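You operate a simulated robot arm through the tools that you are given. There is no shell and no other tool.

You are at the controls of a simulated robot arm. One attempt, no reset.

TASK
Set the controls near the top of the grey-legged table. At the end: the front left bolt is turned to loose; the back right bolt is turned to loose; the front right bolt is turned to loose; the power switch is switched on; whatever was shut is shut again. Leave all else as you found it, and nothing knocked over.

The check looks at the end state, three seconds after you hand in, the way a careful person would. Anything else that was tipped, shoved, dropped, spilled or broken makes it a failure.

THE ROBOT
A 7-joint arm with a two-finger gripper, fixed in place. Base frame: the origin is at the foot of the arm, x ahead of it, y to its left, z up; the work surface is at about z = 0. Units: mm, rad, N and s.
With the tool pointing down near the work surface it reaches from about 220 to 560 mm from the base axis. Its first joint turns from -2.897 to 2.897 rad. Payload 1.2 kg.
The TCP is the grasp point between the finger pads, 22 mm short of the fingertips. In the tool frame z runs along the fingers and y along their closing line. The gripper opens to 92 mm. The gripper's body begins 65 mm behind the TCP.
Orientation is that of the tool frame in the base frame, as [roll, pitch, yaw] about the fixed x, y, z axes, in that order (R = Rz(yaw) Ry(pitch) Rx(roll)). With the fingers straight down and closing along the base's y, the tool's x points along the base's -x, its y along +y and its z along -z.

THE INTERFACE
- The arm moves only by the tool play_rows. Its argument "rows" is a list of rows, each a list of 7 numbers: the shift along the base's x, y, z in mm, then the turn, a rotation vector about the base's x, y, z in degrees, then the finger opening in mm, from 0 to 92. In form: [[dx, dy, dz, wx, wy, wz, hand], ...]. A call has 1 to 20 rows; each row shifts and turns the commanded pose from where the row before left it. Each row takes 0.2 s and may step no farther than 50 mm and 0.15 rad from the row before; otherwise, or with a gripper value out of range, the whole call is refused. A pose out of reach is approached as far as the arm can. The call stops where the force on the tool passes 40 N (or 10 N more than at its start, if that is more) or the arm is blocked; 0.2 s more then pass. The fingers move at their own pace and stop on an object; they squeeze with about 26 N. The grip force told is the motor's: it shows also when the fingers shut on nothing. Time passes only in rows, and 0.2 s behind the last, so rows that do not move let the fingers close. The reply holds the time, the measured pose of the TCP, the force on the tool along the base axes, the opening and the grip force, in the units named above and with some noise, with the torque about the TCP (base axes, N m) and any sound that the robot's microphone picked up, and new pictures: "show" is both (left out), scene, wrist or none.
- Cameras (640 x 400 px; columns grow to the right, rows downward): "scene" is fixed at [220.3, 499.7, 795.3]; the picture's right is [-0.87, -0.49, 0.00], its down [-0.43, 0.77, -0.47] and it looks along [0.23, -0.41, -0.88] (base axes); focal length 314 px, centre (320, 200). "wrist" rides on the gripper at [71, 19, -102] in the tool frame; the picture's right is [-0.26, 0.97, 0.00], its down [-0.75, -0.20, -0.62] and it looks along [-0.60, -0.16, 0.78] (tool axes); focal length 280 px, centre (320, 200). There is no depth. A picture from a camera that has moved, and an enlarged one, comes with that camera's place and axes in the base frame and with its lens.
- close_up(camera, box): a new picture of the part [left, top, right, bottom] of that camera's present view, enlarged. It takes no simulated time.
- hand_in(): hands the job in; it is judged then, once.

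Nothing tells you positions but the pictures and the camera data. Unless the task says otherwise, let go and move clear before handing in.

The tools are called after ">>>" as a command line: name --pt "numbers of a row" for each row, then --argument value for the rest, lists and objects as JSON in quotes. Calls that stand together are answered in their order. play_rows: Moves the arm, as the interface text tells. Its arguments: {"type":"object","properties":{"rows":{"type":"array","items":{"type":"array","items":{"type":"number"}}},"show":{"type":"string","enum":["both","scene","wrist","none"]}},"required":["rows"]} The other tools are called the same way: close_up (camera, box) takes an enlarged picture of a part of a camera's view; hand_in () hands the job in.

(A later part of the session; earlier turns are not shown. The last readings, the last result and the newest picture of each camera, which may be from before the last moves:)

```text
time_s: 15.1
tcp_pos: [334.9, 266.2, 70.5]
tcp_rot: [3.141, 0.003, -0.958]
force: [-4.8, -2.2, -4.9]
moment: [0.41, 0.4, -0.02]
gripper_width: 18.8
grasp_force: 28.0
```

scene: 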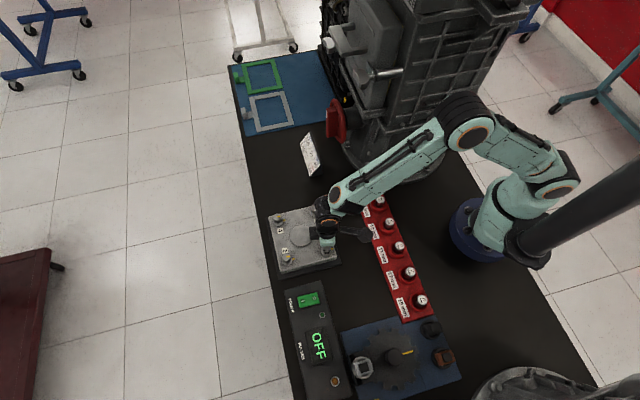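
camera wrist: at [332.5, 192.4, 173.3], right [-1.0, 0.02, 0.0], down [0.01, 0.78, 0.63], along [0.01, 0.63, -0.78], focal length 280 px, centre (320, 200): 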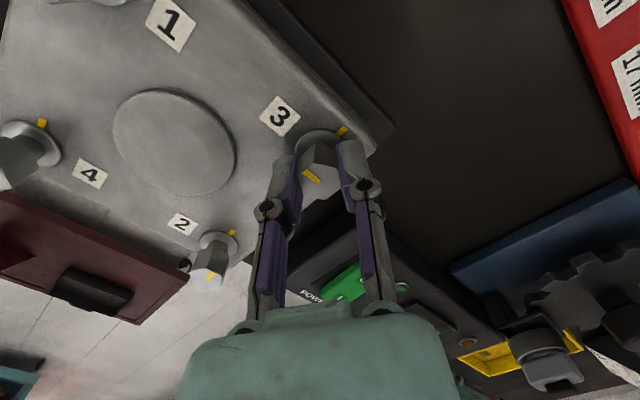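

>>> play_rows --pt "0 0 0 0 0 6 10" --pt "0 0 0 0 0 6 10" --pt "0 0 0 0 0 6 10" --show "wrist"

>>> close_up --camera "wrist" --box '[220, 80, 440, 260]'

```text
time_s: 15.9
tcp_pos: [336.0, 265.0, 71.0]
tcp_rot: [-3.141, 0.0, -0.644]
force: [-6.5, -0.3, -5.5]
moment: [-0.01, 0.21, -0.33]
gripper_width: 18.8
grasp_force: 28.3
camera wrist: at [379.4, 207.0, 173.5], right [-0.79, -0.61, 0.0], down [-0.48, 0.62, 0.62], along [-0.38, 0.49, -0.78], focal length 280 px, centre (320, 200)
```

wrist: 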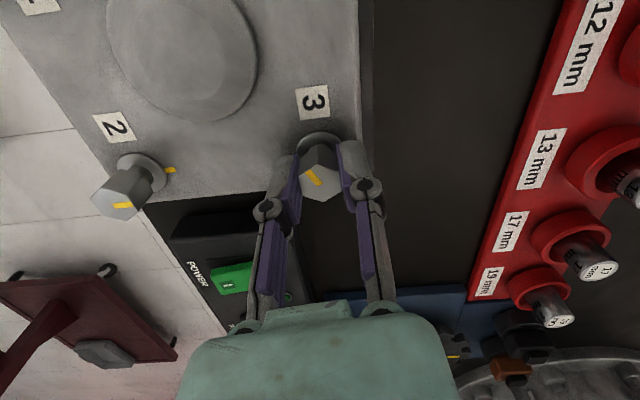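

```text
2.22 times, centred on (330, 170) of wrist
camera zoom: at [379.4, 207.0, 173.5], right [-0.79, -0.61, 0.0], down [-0.48, 0.62, 0.62], along [-0.38, 0.49, -0.78], focal length 623 px, centre (298, 267)
```

zoom: 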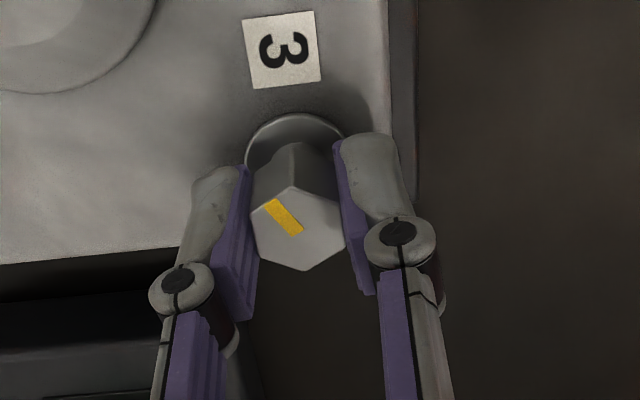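

The torque rose to −0.33 N·m and the hex slipped slightly in the fingers: the bolt hit its stop at about 120° counter-clockwise. Releasing and rising.

>>> play_rows --pt "0 0 0 0 0 0 46" --pt "0 0 0 0 0 0 46" --pt "0 0 15 0 0 0 46" --pt "0 0 25 0 0 0 46" --pt "0 0 30 0 0 0 46"

>>> close_up --camera "wrist" --box '[220, 60, 440, 240]'

>>> close_up --camera "scene" --box '[265, 195, 355, 280]'

```text
time_s: 17.1
tcp_pos: [334.8, 264.4, 141.4]
tcp_rot: [-3.141, 0.001, -0.648]
force: [-0.2, -0.2, 0.0]
moment: [-0.02, -0.02, -0.02]
gripper_width: 46.0
grasp_force: 0.2
camera wrist: at [378.5, 207.3, 244.3], right [-0.79, -0.61, 0.0], down [-0.48, 0.62, 0.63], along [-0.38, 0.49, -0.78], focal length 280 px, centre (320, 200)
```

scene: 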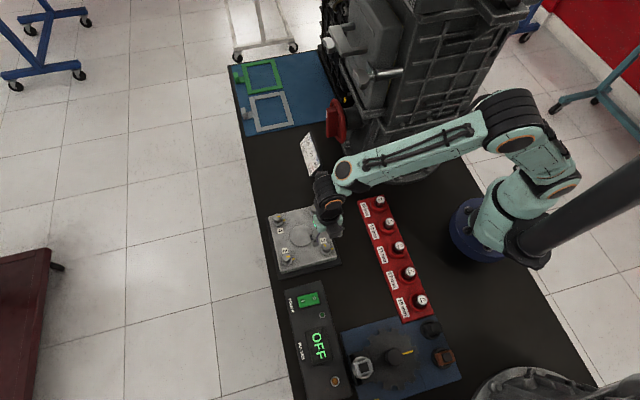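
wrist: 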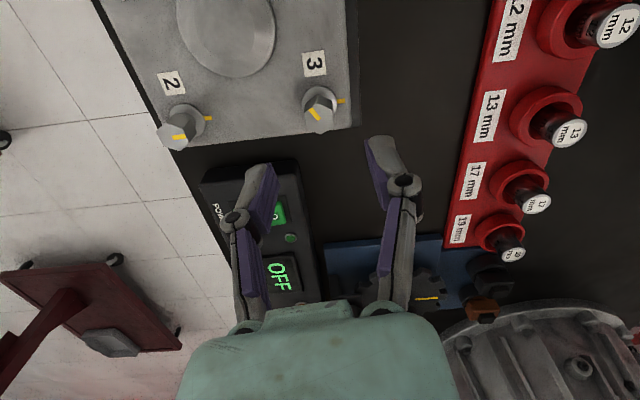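

```text
2.22 times, centred on (330, 150) of wrist
camera zoom: at [378.5, 207.3, 244.3], right [-0.79, -0.61, 0.0], down [-0.48, 0.62, 0.63], along [-0.38, 0.49, -0.78], focal length 623 px, centre (298, 311)
```

zoom: 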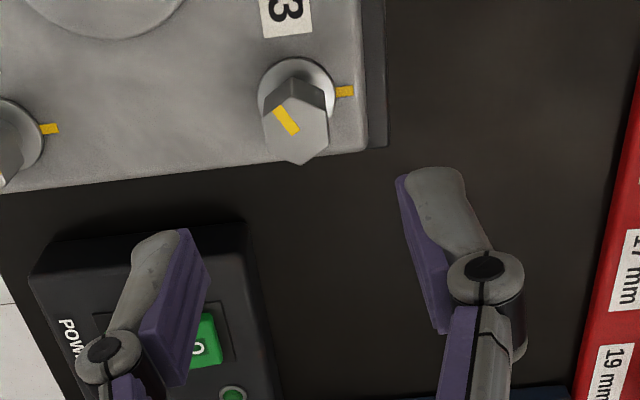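

```text
4.71 times, centred on (310, 238) of scene
camera zoom: at [220.3, 499.7, 795.3], right [-0.87, -0.49, 0.0], down [-0.43, 0.77, -0.47], along [0.23, -0.41, -0.88], focal length 1475 px, centre (367, 24)
```

zoom: 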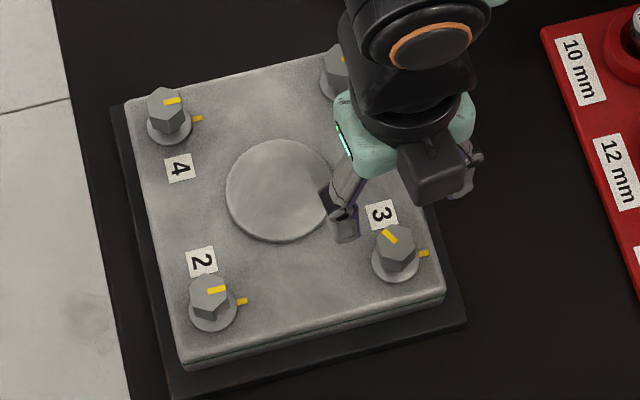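

Bolt 3 now points about 120° counter-clockwise from its mark. Next is bolt 2 (front right), estimated at (405, 335.5); I unwind the wrist and hover over it.

>>> play_rows --pt "4.4 4.45 -0.7 0 0 -8.06 46" --pt "4.4 4.45 -0.7 0 0 -8.06 46" --pt "4.4 4.45 -0.7 0 0 -8.06 46" --pt "4.4 4.45 -0.7 0 0 -8.06 46" --pt "4.4 4.45 -0.7 0 0 -8.06 46" --pt "4.4 4.45 -0.7 0 0 -8.06 46" --pt "4.4 4.45 -0.7 0 0 -8.06 46" --pt "4.4 4.45 -0.7 0 0 -8.06 46" --pt "4.4 4.45 -0.7 0 0 -8.06 46" --pt "4.4 4.45 -0.7 0 0 -8.06 46" --pt "4.4 4.45 -0.7 0 0 -8.06 46" --pt "4.4 4.45 -0.7 0 0 -8.06 46" --pt "4.4 4.45 -0.7 0 0 -8.06 46" --pt "4.4 4.45 -0.7 0 0 -8.06 46" --pt "4.4 4.45 -0.7 0 0 -8.06 46" --pt "4.4 4.45 -0.7 0 0 -8.06 46"

>>> close_up --camera "wrist" --box '[270, 80, 370, 160]'

```text
time_s: 20.5
tcp_pos: [407.1, 335.1, 129.6]
tcp_rot: [3.141, 0.0, -2.9]
force: [0.1, 0.4, 0.1]
moment: [-0.01, 0.0, 0.01]
gripper_width: 46.0
grasp_force: 0.1
camera wrist: at [331.3, 338.6, 232.6], right [0.02, 1.0, 0.0], down [0.78, -0.02, 0.63], along [0.63, -0.02, -0.78], focal length 280 px, centre (320, 200)
```

scene: 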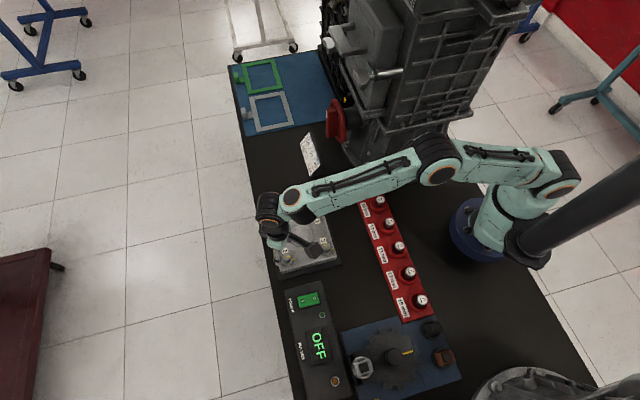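
wrist: 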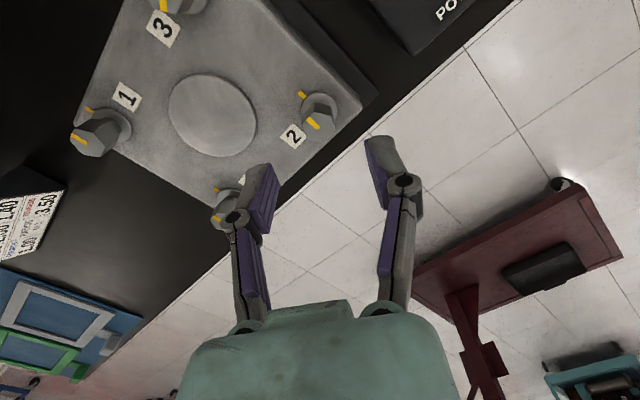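

```text
5.00 times, centred on (320, 120) of wrist
camera zoom: at [331.3, 338.6, 232.6], right [0.02, 1.0, 0.0], down [0.78, -0.02, 0.63], along [0.63, -0.02, -0.78], focal length 1402 px, centre (320, 600)
```

zoom: 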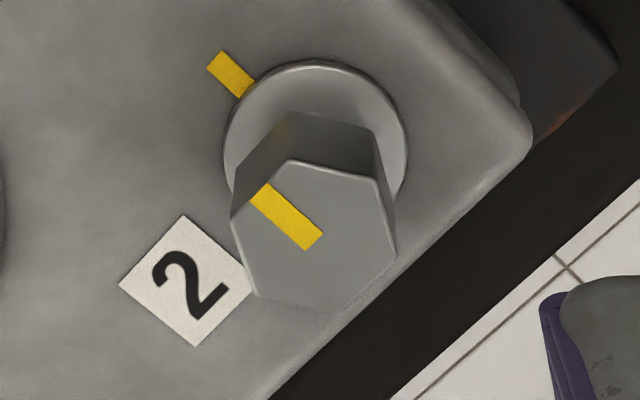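

Bolt 2's centre resolves to about (406.6, 335.9). Lowering and gripping the same way.

>>> play_rows --pt "-0.4 0.6 -15 0 0 0 46" --pt "0 0 -15 0 0 0 46" --pt "0 0 -17 0 0 0 46" --pt "0 0 -12 0 0 0 46" --show "wrist"

>>> close_up --camera "wrist" --box '[220, 80, 440, 260]'

```text
time_s: 21.5
tcp_pos: [406.5, 338.2, 71.6]
tcp_rot: [3.141, 0.001, -2.897]
force: [0.0, 0.1, 0.0]
moment: [0.01, -0.01, 0.01]
gripper_width: 45.9
grasp_force: 0.0
camera wrist: at [331.0, 339.6, 173.8], right [0.02, 1.0, 0.0], down [0.78, -0.02, 0.63], along [0.62, -0.01, -0.78], focal length 280 px, centre (320, 200)
```

wrist: 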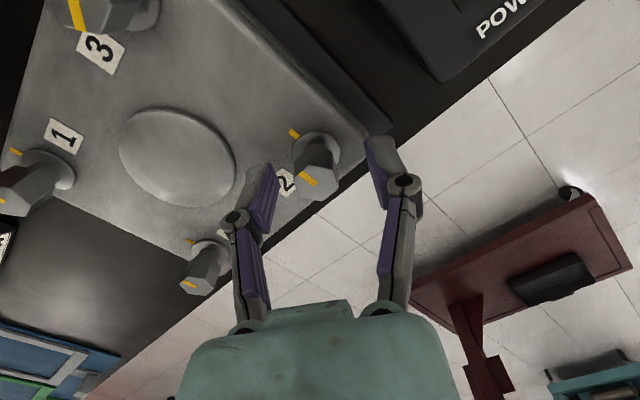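

```text
2.22 times, centred on (330, 170) of wrist
camera zoom: at [331.0, 339.6, 173.8], right [0.02, 1.0, 0.0], down [0.78, -0.02, 0.63], along [0.62, -0.01, -0.78], focal length 623 px, centre (298, 267)
```

zoom: 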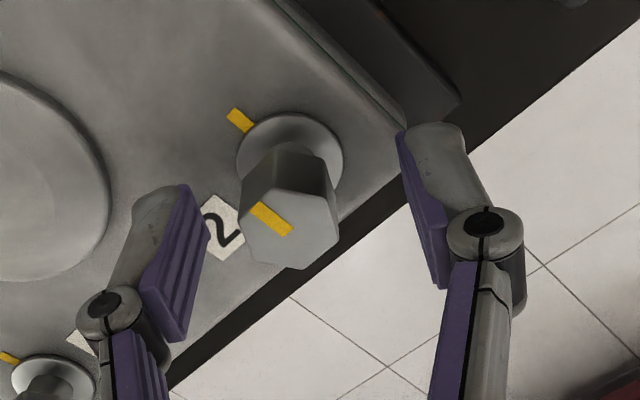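

>>> play_rows --pt "0 -1.5 -0.8 0 0 0 46" --pt "0 0 0 0 0 0 30" --pt "0 0 0 0 0 0 10" --pt "0 0 0 0 0 0 10" --show "wrist"

```text
time_s: 22.5
tcp_pos: [406.6, 336.2, 70.6]
tcp_rot: [-3.139, 0.0, -2.899]
force: [-0.6, -5.2, 4.5]
moment: [-0.12, 0.11, 0.0]
gripper_width: 18.6
grasp_force: 27.6
camera wrist: at [331.1, 337.8, 172.8], right [0.02, 1.0, 0.0], down [0.78, -0.02, 0.63], along [0.63, -0.02, -0.78], focal length 280 px, centre (320, 200)
```

wrist: 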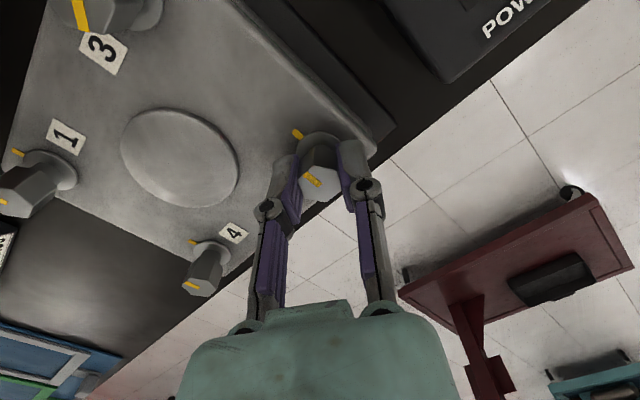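

Gripped bolt 2 at 18.6 mm. Turning counter-clockwise in stages.

>>> play_rows --pt "0 0 0 0 0 7 10" --pt "0 0 0 0 0 7 10" --pt "0 0 0 0 0 7 10" --pt "0 0 0 0 0 7 10" --pt "0 0 0 0 0 7 10" --show "none"

```text
time_s: 23.7
tcp_pos: [407.8, 335.7, 70.8]
tcp_rot: [-3.139, 0.0, -2.286]
force: [-0.4, -12.5, 15.3]
moment: [-0.3, 0.14, -0.03]
gripper_width: 18.7
grasp_force: 27.9
```

>>> play_rows --pt "0 -0.3 0.4 0 0 7 10" --pt "0 0 0 0 0 7 10" --pt "0 0 0 0 0 7 10" --pt "0 0 0 0 0 7 10" --show "none"

```text
time_s: 24.7
tcp_pos: [406.6, 334.9, 69.2]
tcp_rot: [-3.14, 0.002, -1.797]
force: [2.9, -10.0, 12.0]
moment: [0.44, -0.15, -0.04]
gripper_width: 18.7
grasp_force: 27.6
```

>>> play_rows --pt "0 -0.2 0.3 0 0 7 10" --pt "0 0 0 0 0 7 10" --pt "0 0 0 0 0 7 10" --pt "0 0 0 0 0 7 10" --show "none"

```text
time_s: 25.7
tcp_pos: [406.3, 335.9, 69.9]
tcp_rot: [-3.14, 0.0, -1.309]
force: [13.3, -3.1, 7.9]
moment: [0.24, -0.14, -0.03]
gripper_width: 18.7
grasp_force: 28.2
```

>>> play_rows --pt "0.4 0 0.2 0 0 7 10" --pt "0 0 0 0 0 7 10" --pt "0 0 0 0 0 7 10" --pt "0 0 0 0 0 7 10" --show "none"

```text
time_s: 26.7
tcp_pos: [407.4, 336.0, 69.7]
tcp_rot: [-3.14, 0.0, -0.82]
force: [16.1, -1.8, 0.7]
moment: [0.36, 0.02, 0.02]
gripper_width: 18.6
grasp_force: 27.6
```

>>> play_rows --pt "0.4 0 0 0 0 5 10" --pt "0 0 0 0 0 4 10" --show "wrist"

>>> close_up --camera "wrist" --box '[220, 80, 440, 260]'

```text
time_s: 27.3
tcp_pos: [405.1, 336.5, 68.4]
tcp_rot: [-3.141, 0.003, -0.662]
force: [6.1, 2.5, -0.7]
moment: [0.07, -0.17, -0.28]
gripper_width: 18.7
grasp_force: 28.0
camera wrist: at [448.5, 277.8, 172.6], right [-0.8, -0.6, 0.0], down [-0.47, 0.62, 0.63], along [-0.38, 0.5, -0.78], focal length 280 px, centre (320, 200)
```

wrist: 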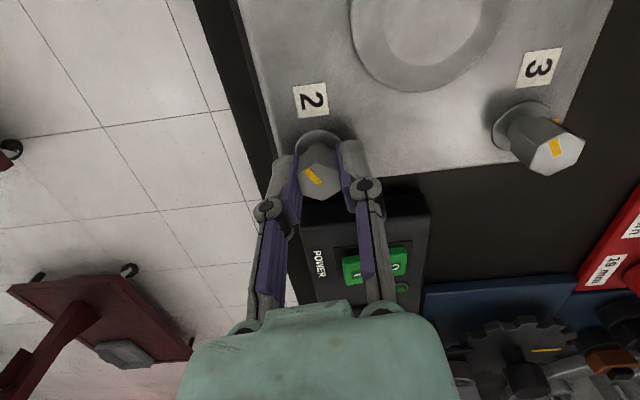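

```text
2.22 times, centred on (330, 170) of wrist
camera zoom: at [448.5, 277.8, 172.6], right [-0.8, -0.6, 0.0], down [-0.47, 0.62, 0.63], along [-0.38, 0.5, -0.78], focal length 623 px, centre (298, 267)
```

zoom: 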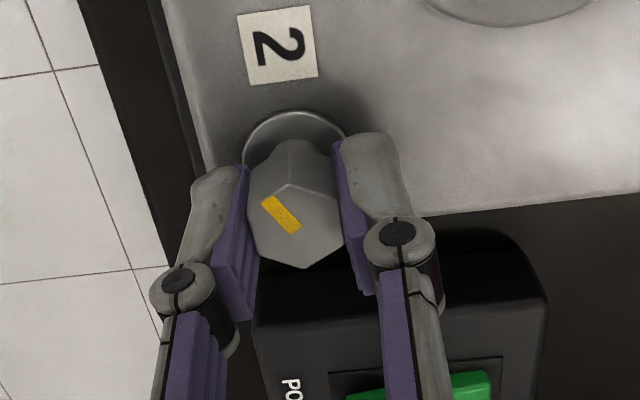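

Bolt 2 reached its stop (torque −0.28, slight slip). Releasing, rising and moving to bolt 4 (front left), estimated at (484, 258).

>>> play_rows --pt "0 0 0 0 0 0 46" --pt "0 0 0 0 0 0 46" --pt "0 0 15 0 0 0 46" --pt "0 0 25 0 0 0 46" --pt "0 0 25 0 0 0 46" --show "wrist"

>>> play_rows --pt "4.95 -4.9 0 0 0 -8.02 46" --pt "4.95 -4.9 0 0 0 -8.02 46" --pt "4.95 -4.9 0 0 0 -8.02 46" --pt "4.95 -4.9 0 0 0 -8.02 46" --pt "4.95 -4.9 0 0 0 -8.02 46" --pt "4.95 -4.9 0 0 0 -8.02 46" --pt "4.95 -4.9 0 0 0 -8.02 46" --pt "4.95 -4.9 0 0 0 -8.02 46" --pt "4.95 -4.9 0 0 0 -8.02 46" --pt "4.95 -4.9 0 0 0 -8.02 46" --pt "4.95 -4.9 0 0 0 -8.02 46" --pt "4.95 -4.9 0 0 0 -8.02 46" --pt "4.95 -4.9 0 0 0 -8.02 46" --pt "4.95 -4.9 0 0 0 -8.02 46" --pt "4.95 -4.9 0 0 0 -8.02 46" --pt "4.95 -4.9 0 0 0 -8.02 46"

>>> close_up --camera "wrist" --box '[270, 80, 370, 160]'

>>> close_up --camera "scene" --box '[265, 195, 355, 280]'

```text
time_s: 28.5
tcp_pos: [407.2, 335.4, 135.6]
tcp_rot: [-3.141, 0.0, -0.663]
force: [0.5, -0.1, -0.6]
moment: [0.0, 0.0, 0.01]
gripper_width: 46.1
grasp_force: 0.1
camera wrist: at [449.7, 276.8, 237.7], right [-0.8, -0.6, 0.0], down [-0.47, 0.62, 0.63], along [-0.37, 0.5, -0.78], focal length 280 px, centre (320, 200)
```

wrist: 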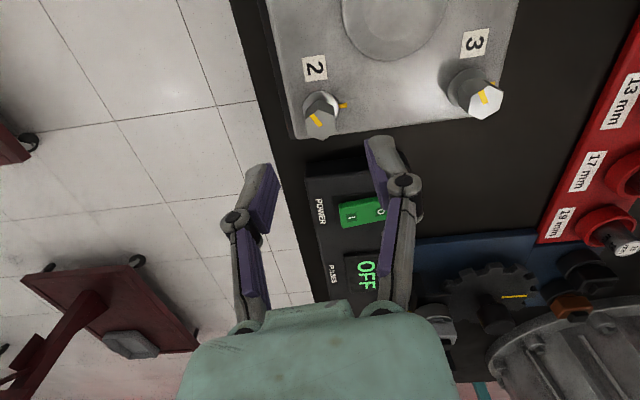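

```text
time_s: 31.9
tcp_pos: [487.3, 258.3, 136.6]
tcp_rot: [-3.141, -0.001, -2.908]
force: [0.1, 0.6, 0.2]
moment: [0.0, 0.0, -0.02]
gripper_width: 45.8
grasp_force: 0.1
camera wrist: at [411.9, 260.1, 239.2], right [0.03, 1.0, 0.0], down [0.78, -0.02, 0.63], along [0.63, -0.02, -0.78], focal length 280 px, centre (320, 200)
```

scene: 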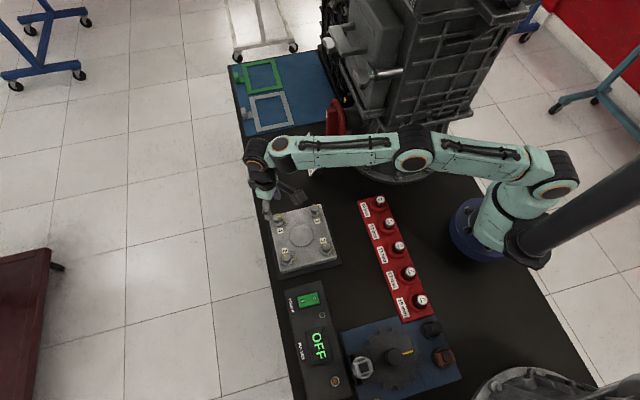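
wrist: 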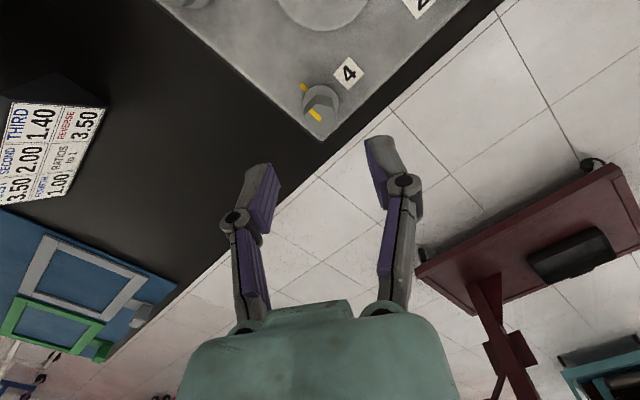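

```text
5.00 times, centred on (320, 120) of wrist
camera zoom: at [411.9, 260.1, 239.2], right [0.03, 1.0, 0.0], down [0.78, -0.02, 0.63], along [0.63, -0.02, -0.78], focal length 1402 px, centre (320, 600)
```

zoom: 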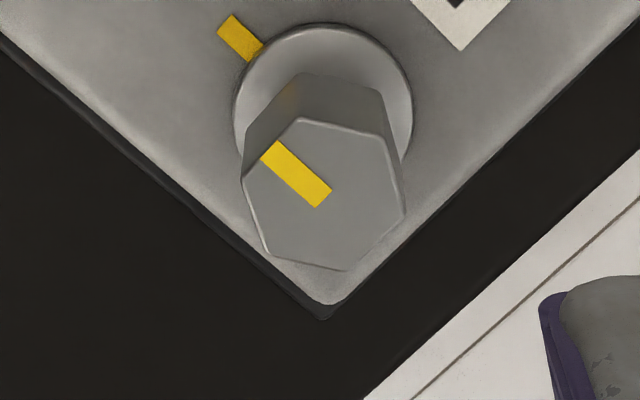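

```text
4.71 times, centred on (310, 238) of scene
camera zoom: at [220.3, 499.7, 795.3], right [-0.87, -0.49, 0.0], down [-0.43, 0.77, -0.47], along [0.23, -0.41, -0.88], focal length 1475 px, centre (367, 24)
```

zoom: 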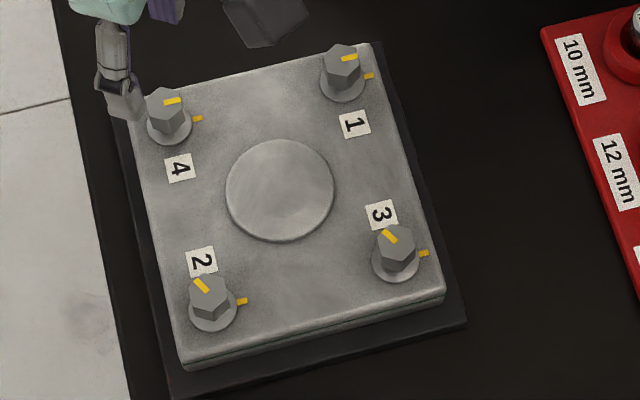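

Bolts 2 and 3 are both at loose. Bolt 4's centre resolves to about (484.2, 259.0). Lowering onto it.

>>> play_rows --pt "-3.2 0.8 -15 0 0 0 46" --pt "0 0 -20 0 0 0 46" --pt "0 0 -18 0 0 0 46" --pt "0 0 -12.5 0 0 0 46" --show "wrist"

>>> close_up --camera "wrist" --box '[220, 80, 440, 260]'

```text
time_s: 32.9
tcp_pos: [485.6, 258.5, 70.9]
tcp_rot: [3.141, 0.001, -2.904]
force: [-0.3, 0.0, -0.5]
moment: [0.03, 0.01, -0.02]
gripper_width: 45.8
grasp_force: 0.1
camera wrist: at [409.5, 260.1, 173.4], right [0.03, 1.0, 0.0], down [0.78, -0.02, 0.63], along [0.63, -0.02, -0.78], focal length 280 px, centre (320, 200)
```

wrist: 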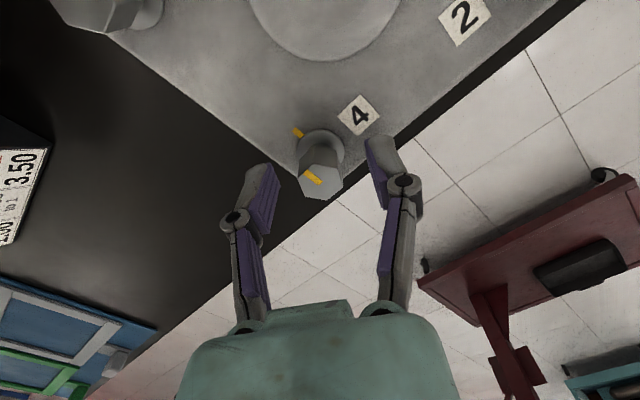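

```text
2.22 times, centred on (330, 170) of wrist
camera zoom: at [409.5, 260.1, 173.4], right [0.03, 1.0, 0.0], down [0.78, -0.02, 0.63], along [0.63, -0.02, -0.78], focal length 623 px, centre (298, 267)
```

zoom: 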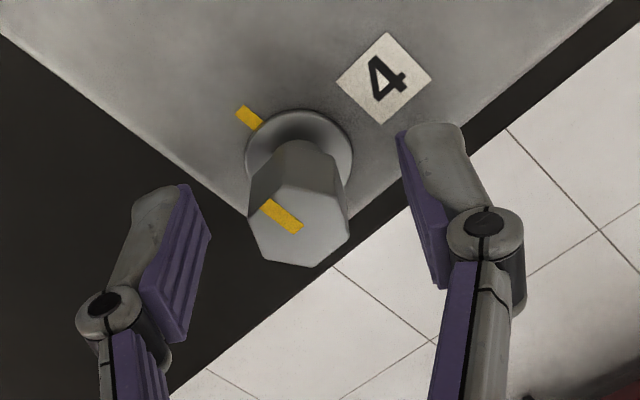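

>>> play_rows --pt "0 0.6 0 0 0 0 46" --pt "0 0 0 0 0 0 30" --pt "0 0 0 0 0 0 10" --pt "0 0 0 0 0 0 10" --show "wrist"

>>> play_rows --pt "0 0 0 0 0 7 10" --pt "0 0 0 0 0 7 10" --pt "0 0 0 0 0 7 10" --pt "0 0 0 0 0 7 10" --show "none"

```text
time_s: 33.9
tcp_pos: [485.8, 257.3, 69.8]
tcp_rot: [-3.139, 0.0, -2.904]
force: [-0.9, -5.9, 4.7]
moment: [-0.13, 0.13, 0.05]
gripper_width: 18.5
grasp_force: 28.2
camera wrist: at [409.4, 260.6, 173.6], right [0.03, 1.0, 0.0], down [0.78, -0.02, 0.63], along [0.63, -0.02, -0.78], focal length 280 px, centre (320, 200)
```

wrist: 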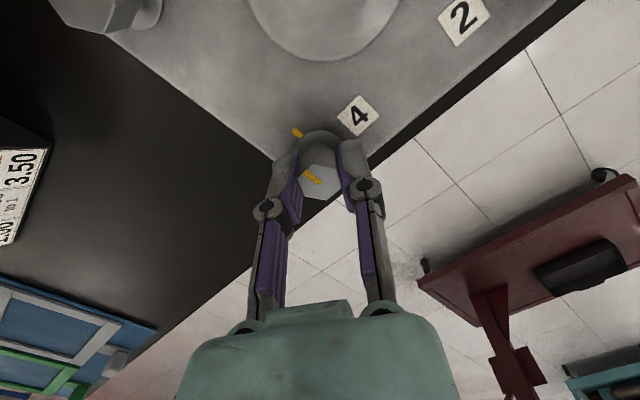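

```text
time_s: 34.9
tcp_pos: [483.9, 258.1, 71.1]
tcp_rot: [-3.138, 0.003, -2.414]
force: [0.9, -12.2, 12.5]
moment: [-0.41, 0.19, 0.0]
gripper_width: 18.7
grasp_force: 28.2
```

Bolt 4 is gripped and turning. Continuing in stages with small reliefs.

>>> play_rows --pt "0 -0.3 0.4 0 0 7 10" --pt "0 0 0 0 0 7 10" --pt "0 0 0 0 0 7 10" --pt "0 0 0 0 0 7 10" --show "none"

```text
time_s: 35.9
tcp_pos: [484.9, 258.7, 72.4]
tcp_rot: [-3.14, 0.002, -1.924]
force: [3.4, -10.1, 13.5]
moment: [0.32, -0.21, 0.0]
gripper_width: 18.7
grasp_force: 28.0
```

>>> play_rows --pt "0 -0.3 0.4 0 0 7 10" --pt "0 0 0 0 0 7 10" --pt "0 0 0 0 0 7 10" --pt "0 0 0 0 0 7 10" --show "none"

```text
time_s: 36.9
tcp_pos: [483.9, 258.5, 70.9]
tcp_rot: [-3.14, 0.0, -1.437]
force: [13.1, -2.0, 0.9]
moment: [-0.13, -0.24, 0.04]
gripper_width: 18.7
grasp_force: 28.3
```

>>> play_rows --pt "0.4 0 0 0 0 7 10" --pt "0 0 0 0 0 7 10" --pt "0 0 0 0 0 7 10" --pt "0 0 0 0 0 7 10" --show "none"

```text
time_s: 37.9
tcp_pos: [483.8, 257.8, 70.2]
tcp_rot: [-3.139, 0.001, -0.949]
force: [29.4, 7.1, -9.6]
moment: [0.4, -0.28, 0.0]
gripper_width: 18.7
grasp_force: 28.0
```

>>> play_rows --pt "0.9 0.2 -0.3 0 0 3 10" --pt "0 0 0 0 0 4 10" --show "none"

>>> play_rows --pt "0.2 0 0 0 0 5 10" --pt "0 0 0 0 0 4 10" --show "wrist"

>>> close_up --camera "wrist" --box '[220, 80, 440, 260]'

```text
time_s: 38.5
tcp_pos: [483.9, 257.0, 70.8]
tcp_rot: [3.14, 0.002, -0.825]
force: [-1.6, -0.1, 5.4]
moment: [-0.39, -0.33, -0.02]
gripper_width: 18.6
grasp_force: 27.8
```

```text
time_s: 39.1
tcp_pos: [485.6, 258.3, 70.9]
tcp_rot: [3.14, 0.003, -0.667]
force: [-12.6, -1.9, 9.3]
moment: [0.12, 0.39, -0.23]
gripper_width: 19.1
grasp_force: 27.9
camera wrist: at [527.0, 199.1, 172.8], right [-0.8, -0.6, 0.0], down [-0.46, 0.63, 0.63], along [-0.37, 0.5, -0.78], focal length 280 px, centre (320, 200)
```

wrist: 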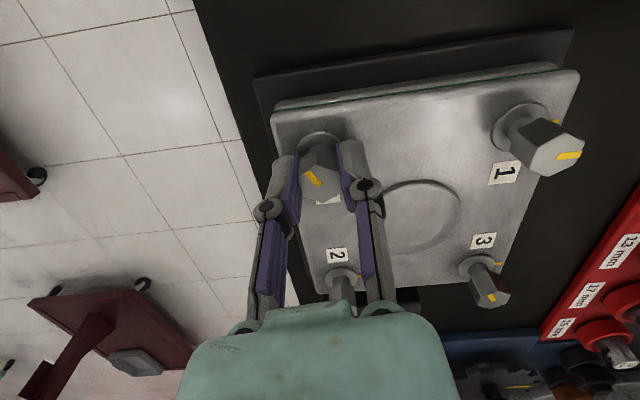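

```text
2.22 times, centred on (330, 170) of wrist
camera zoom: at [527.0, 199.1, 172.8], right [-0.8, -0.6, 0.0], down [-0.46, 0.63, 0.63], along [-0.37, 0.5, -0.78], focal length 623 px, centre (298, 267)
```

zoom: 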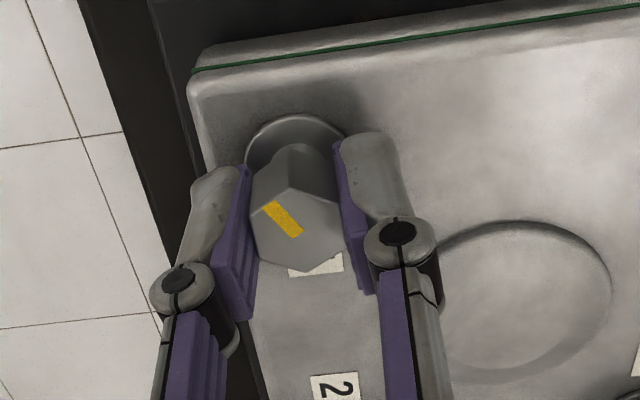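

Bolt 4 is at its stop too. Releasing, rising, and moving to hover over the power switch's "I" end, estimated at (322.8, 404.8, z≈42), with the fingers' narrow side along the rocker.

>>> play_rows --pt "0 0 0 0 0 0 46" --pt "0 0 0 0 0 0 46" --pt "0 0 15 0 0 0 46" --pt "0 0 25 0 0 0 46" --pt "0 0 25 0 0 0 46" --show "none"

>>> play_rows --pt "-13.5 12.2 0 0 0 -8 40" --pt "-13.5 12.2 0 0 0 -8 30" --pt "-13.5 12.2 0 0 0 -8 20" --pt "-13.5 12.2 0 0 0 -8 10" --pt "-13.5 12.2 0 0 0 -8 0" --pt "-13.5 12.2 0 0 0 -8 0" --pt "-13.5 12.2 0 0 0 -8 0" --pt "-13.5 12.2 0 0 0 -8 0" --pt "-13.5 12.2 0 0 0 -8 0" --pt "-13.5 12.2 0 0 0 -8 0" --pt "-13.5 12.2 0 0 0 -8 0" --pt "-13.5 12.2 0 0 0 -8 0"

>>> close_up --camera "scene" --box '[265, 195, 355, 280]'

>>> close_up --camera "wrist" --box '[220, 40, 440, 260]'

```text
time_s: 40.3
tcp_pos: [484.7, 255.8, 135.9]
tcp_rot: [3.141, 0.0, -0.671]
force: [-0.2, -0.7, -0.1]
moment: [0.01, 0.02, 0.01]
gripper_width: 45.9
grasp_force: 0.0
```

```text
time_s: 42.9
tcp_pos: [324.3, 404.1, 135.2]
tcp_rot: [3.141, 0.001, -2.345]
force: [-0.3, 0.5, -0.1]
moment: [0.0, 0.03, 0.03]
gripper_width: 0.0
grasp_force: 25.7
camera wrist: at [259.0, 366.6, 238.0], right [-0.5, 0.86, 0.0], down [0.67, 0.39, 0.63], along [0.54, 0.32, -0.78], focal length 280 px, centre (320, 200)
```

scene: 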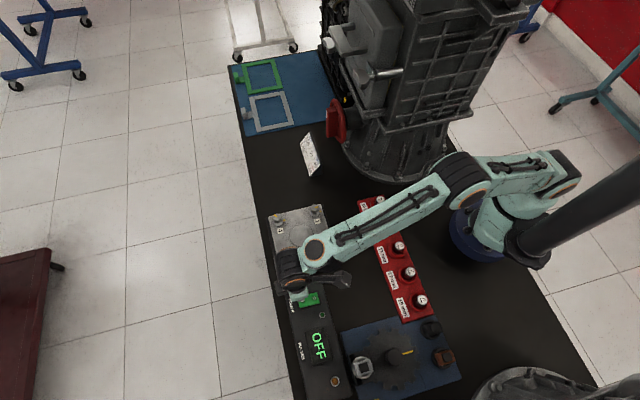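
wrist: 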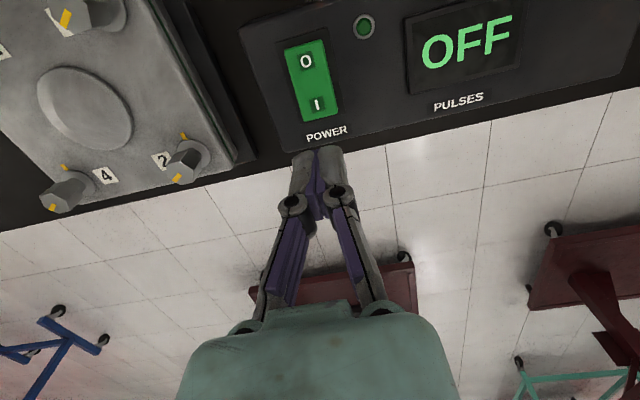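

```text
4.71 times, centred on (310, 238) of scene
camera zoom: at [220.3, 499.7, 795.3], right [-0.87, -0.49, 0.0], down [-0.43, 0.77, -0.47], along [0.23, -0.41, -0.88], focal length 1475 px, centre (367, 24)
```

zoom: 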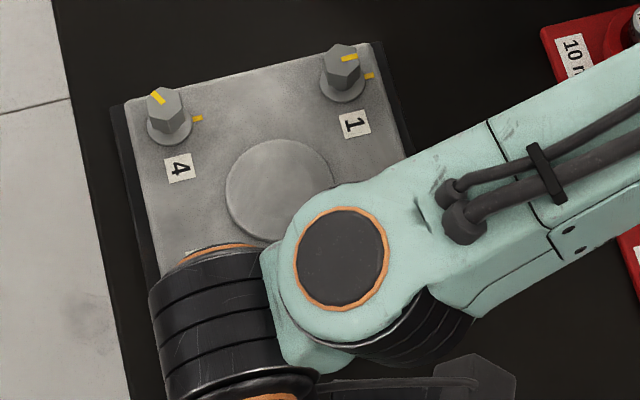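

```text
1.82 times, centred on (330, 150) of wrist
camera zoom: at [259.0, 366.6, 238.0], right [-0.5, 0.86, 0.0], down [0.67, 0.39, 0.63], along [0.54, 0.32, -0.78], focal length 510 px, centre (302, 291)
```

zoom: 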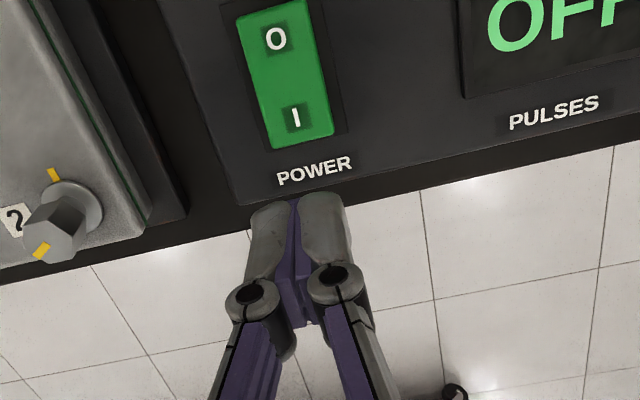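

Bolt 4 is loose as well. The switch's "I" mark resolves consistently to (321, 401, ≈42); I'll shift onto it and lower the closed fingertips to just above the rocker.

>>> play_rows --pt "-3 -3.6 -15 0 0 0 0" --pt "0 0 -15 0 0 0 0" --pt "0 0 -15 0 0 0 0" --pt "0 0 -12 0 0 0 0" --pt "0 0 -5 0 0 0 0"

>>> close_up --camera "wrist" --box '[220, 40, 440, 260]'

>>> close_up --camera "scene" --box '[270, 270, 350, 340]'

```text
time_s: 44.1
tcp_pos: [320.6, 402.6, 72.3]
tcp_rot: [-3.141, 0.0, -2.346]
force: [-0.3, 0.4, 0.4]
moment: [-0.05, 0.0, -0.01]
gripper_width: 0.0
grasp_force: 25.8
camera wrist: at [255.4, 364.4, 176.0], right [-0.51, 0.86, 0.0], down [0.67, 0.4, 0.63], along [0.54, 0.32, -0.78], focal length 280 px, centre (320, 200)
```

scene: 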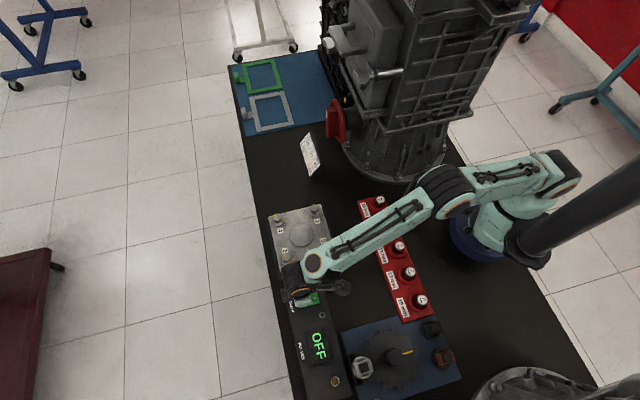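
wrist: 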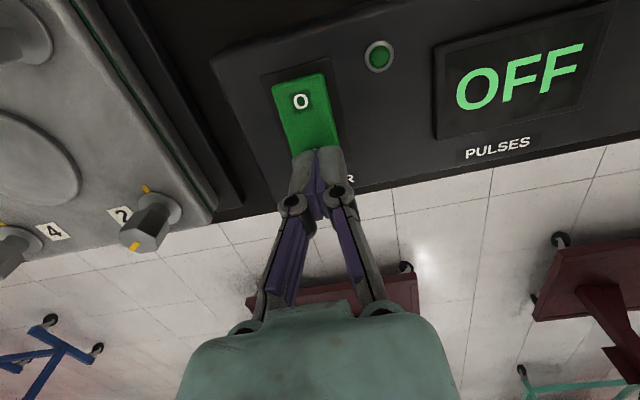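

```text
1.82 times, centred on (330, 150) of wrist
camera zoom: at [255.4, 364.4, 176.0], right [-0.51, 0.86, 0.0], down [0.67, 0.4, 0.63], along [0.54, 0.32, -0.78], focal length 510 px, centre (302, 291)
```

zoom: 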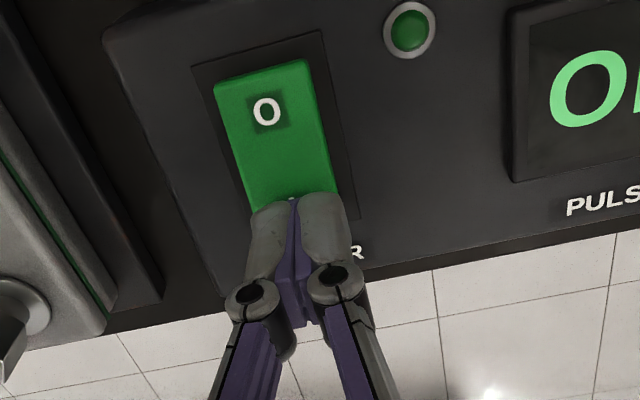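

```text
5.71 times, centred on (310, 305) of scene
camera zoom: at [220.3, 499.7, 795.3], right [-0.87, -0.49, 0.0], down [-0.43, 0.77, -0.47], along [0.23, -0.41, -0.88], focal length 1792 px, centre (377, -400)
```

zoom: 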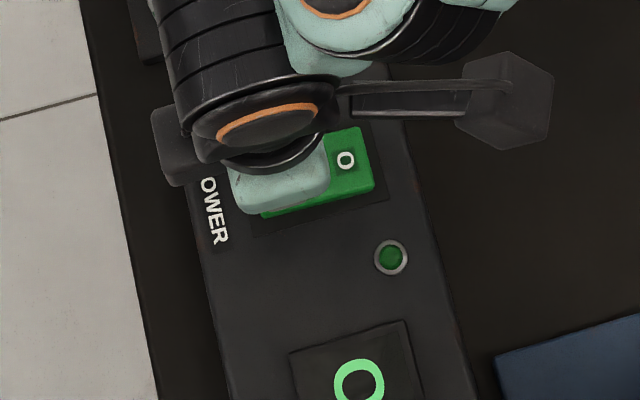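

The tips are right over the "I" half. Pressing down in small steps.

>>> play_rows --pt "0 0 -2 0 0 0 0" --pt "0 0 -2 0 0 0 0" --pt "0 0 -1.5 0 0 0 0"

```text
time_s: 44.9
tcp_pos: [319.8, 400.9, 68.2]
tcp_rot: [3.139, -0.001, -2.347]
force: [0.3, 0.8, -0.5]
moment: [0.02, 0.02, 0.02]
gripper_width: 0.0
grasp_force: 26.1
camera wrist: at [255.3, 364.1, 170.5], right [-0.51, 0.86, 0.0], down [0.67, 0.4, 0.63], along [0.54, 0.32, -0.78], focal length 280 px, centre (320, 200)
```

scene: 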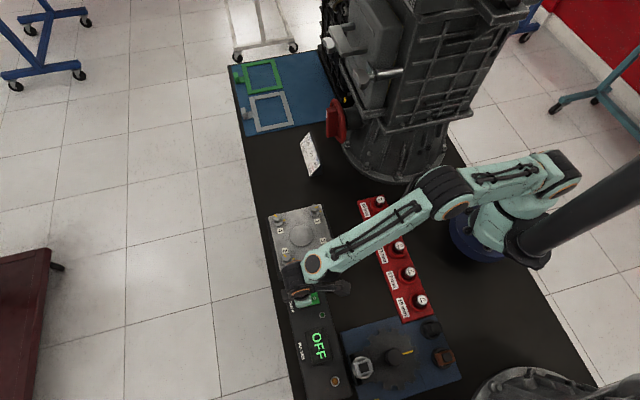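
wrist: 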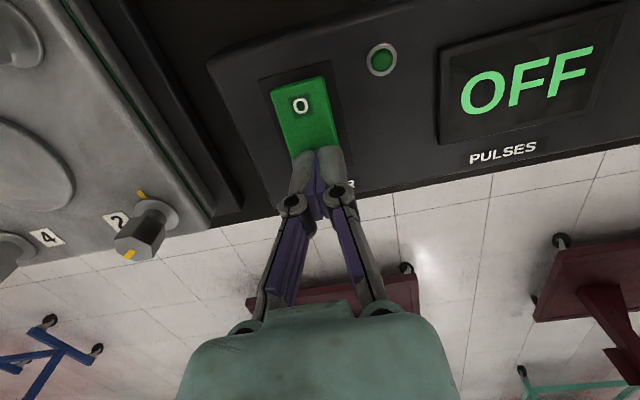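

No contact yet (tips ≈ z 45–46). Continuing down in small steps.

>>> play_rows --pt "0 0 -1.5 0 0 0 0" --pt "0 0 -1.5 0 0 0 0" --show "none"

>>> play_rows --pt "0 0 -1.5 0 0 0 0" --pt "0 0 -1.5 0 0 0 0" --show "wrist"

```text
time_s: 45.5
tcp_pos: [318.9, 399.9, 64.7]
tcp_rot: [3.14, -0.001, -2.346]
force: [1.2, 0.2, 0.2]
moment: [0.01, -0.01, -0.01]
gripper_width: 6.4
grasp_force: 28.2
```

```text
time_s: 46.1
tcp_pos: [320.2, 400.8, 62.9]
tcp_rot: [3.14, 0.004, -2.345]
force: [-0.6, 0.4, 4.8]
moment: [0.0, 0.05, -0.01]
gripper_width: 6.0
grasp_force: 28.4
camera wrist: at [254.7, 363.9, 164.5], right [-0.51, 0.86, 0.0], down [0.67, 0.4, 0.63], along [0.54, 0.32, -0.78], focal length 280 px, centre (320, 200)
```

wrist: 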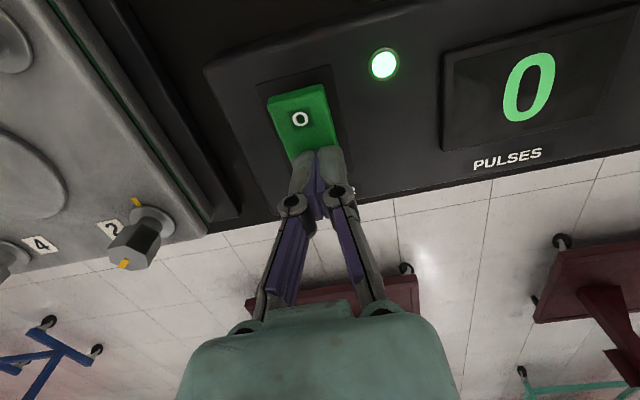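

The lamp lit and the display changed from OFF to 0: the power is on. Rising clear and verifying the switch stays on.

>>> play_rows --pt "0 0 3 0 0 0 0" --pt "0 0 12 0 0 0 0" --pt "0 0 25 0 0 0 0" --pt "0 0 35 0 0 0 0" --pt "-20 -15 40 0 0 0 0" --pt "-20 -15 40 0 0 0 0" --pt "-20 -20 30 0 0 0 0" --pt "-20 -20 20 0 0 0 20"

>>> close_up --camera "scene" --box '[260, 190, 360, 280]'

>>> close_up --camera "scene" --box '[270, 275, 370, 400]'

>>> close_up --camera "wrist" --box '[160, 0, 480, 200]'

```text
time_s: 47.9
tcp_pos: [241.4, 328.4, 267.0]
tcp_rot: [3.141, -0.002, -2.347]
force: [1.0, 0.2, -0.4]
moment: [0.01, 0.03, 0.03]
gripper_width: 20.1
grasp_force: 0.0
camera wrist: at [176.4, 291.5, 370.1], right [-0.51, 0.86, 0.0], down [0.67, 0.4, 0.63], along [0.54, 0.32, -0.78], focal length 280 px, centre (320, 200)
```

scene: 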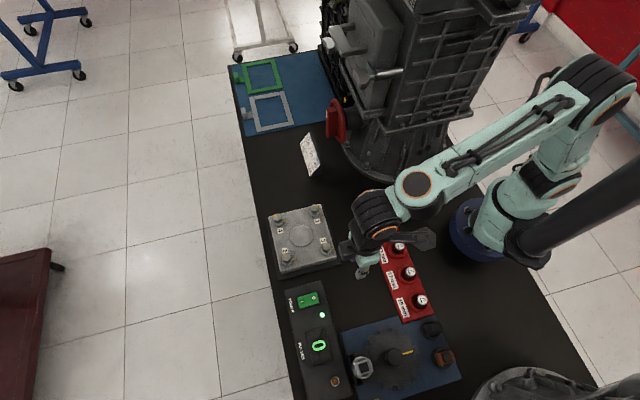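
wrist: 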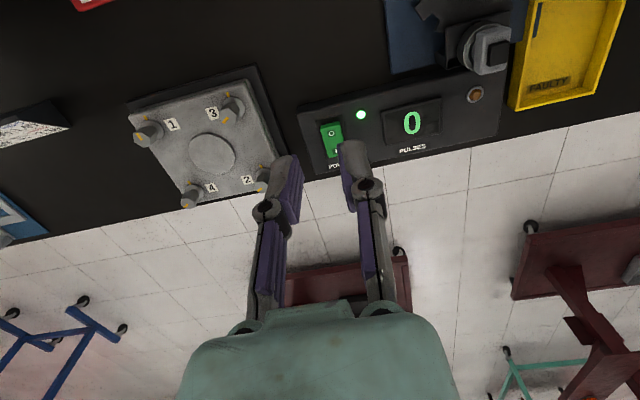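

```text
4.44 times, centred on (310, 235) of scene
camera zoom: at [220.3, 499.7, 795.3], right [-0.87, -0.49, 0.0], down [-0.43, 0.77, -0.47], along [0.23, -0.41, -0.88], focal length 1393 px, centre (364, 44)
```

zoom: 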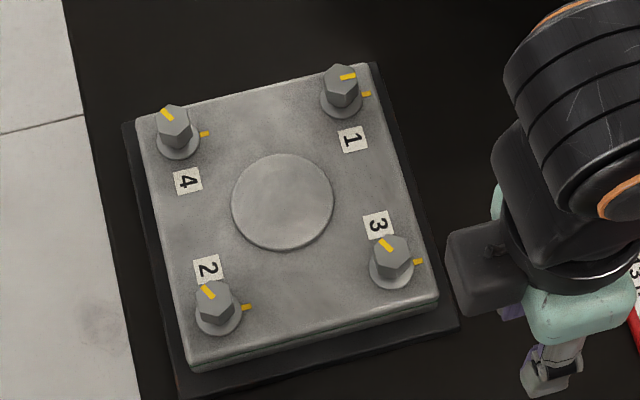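

```text
3.20 times, centred on (320, 338) of scene
camera zoom: at [220.3, 499.7, 795.3], right [-0.87, -0.49, 0.0], down [-0.43, 0.77, -0.47], along [0.23, -0.41, -0.88], focal length 1003 px, centre (320, -240)
```

zoom: 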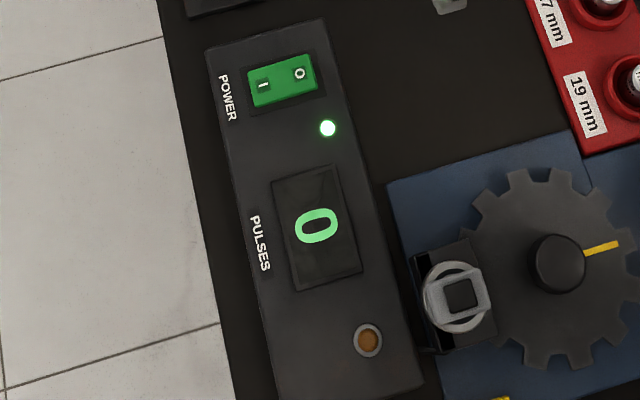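

```text
2.00 times, centred on (320, 100) of wrist
camera zoom: at [176.4, 291.5, 370.1], right [-0.51, 0.86, 0.0], down [0.67, 0.4, 0.63], along [0.54, 0.32, -0.78], focal length 561 px, centre (320, 400)
```

zoom: 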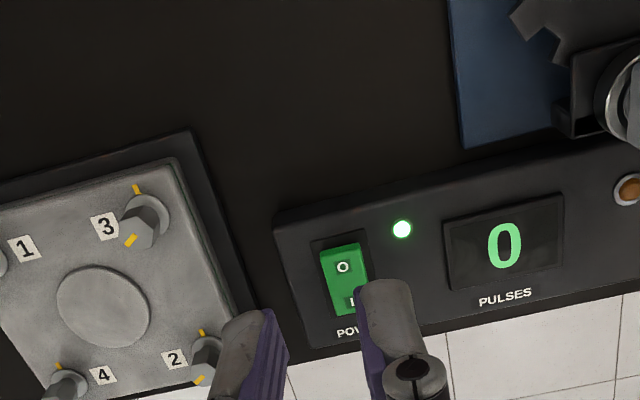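

Everything asked looks done: bolts 4 (front left), 3 (back right), 2 (front right) at loose, bolt 1 untouched, power on with lamp lit. Before handing in I'll take a look from high up toward the far end of the bench I haven't fully seen, to make sure there is no other matching control set.

>>> play_rows --pt "0 0 12 0 0 8 40" --pt "0 0 12 0 0 8 40" --pt "0 0 12 0 0 8 40" --pt "0 0 12 0 0 8 40" --pt "0 0 12 0 0 8 40" --pt "0 0 12 0 0 8 40" --pt "0 0 12 0 0 8 40" --pt "0 0 12 0 0 8 40" --pt "0 0 12 0 0 8 40" --pt "0 0 12 0 0 8 40" --pt "0 0 12 0 0 8 40" --pt "0 0 12 0 0 8 40"

```text
time_s: 50.5
tcp_pos: [240.3, 330.9, 410.3]
tcp_rot: [3.141, 0.001, -0.668]
force: [-0.3, 0.2, 0.0]
moment: [0.03, 0.02, 0.02]
gripper_width: 40.2
grasp_force: 0.0
camera wrist: at [283.0, 271.3, 513.6], right [-0.8, -0.6, 0.0], down [-0.47, 0.63, 0.63], along [-0.37, 0.5, -0.78], focal length 280 px, centre (320, 200)
```

scene: 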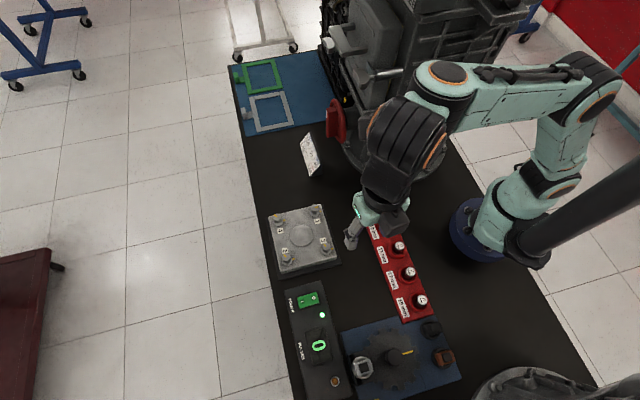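
wrist: 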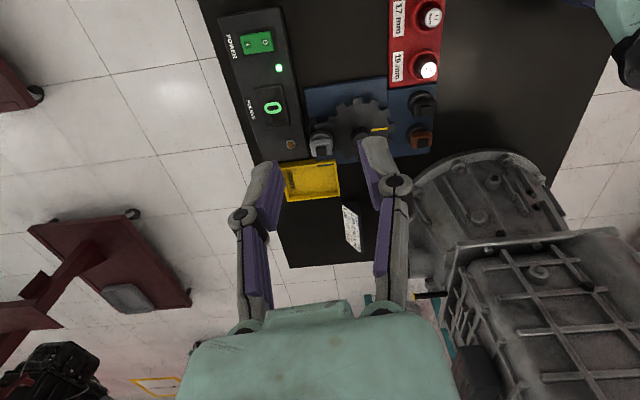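

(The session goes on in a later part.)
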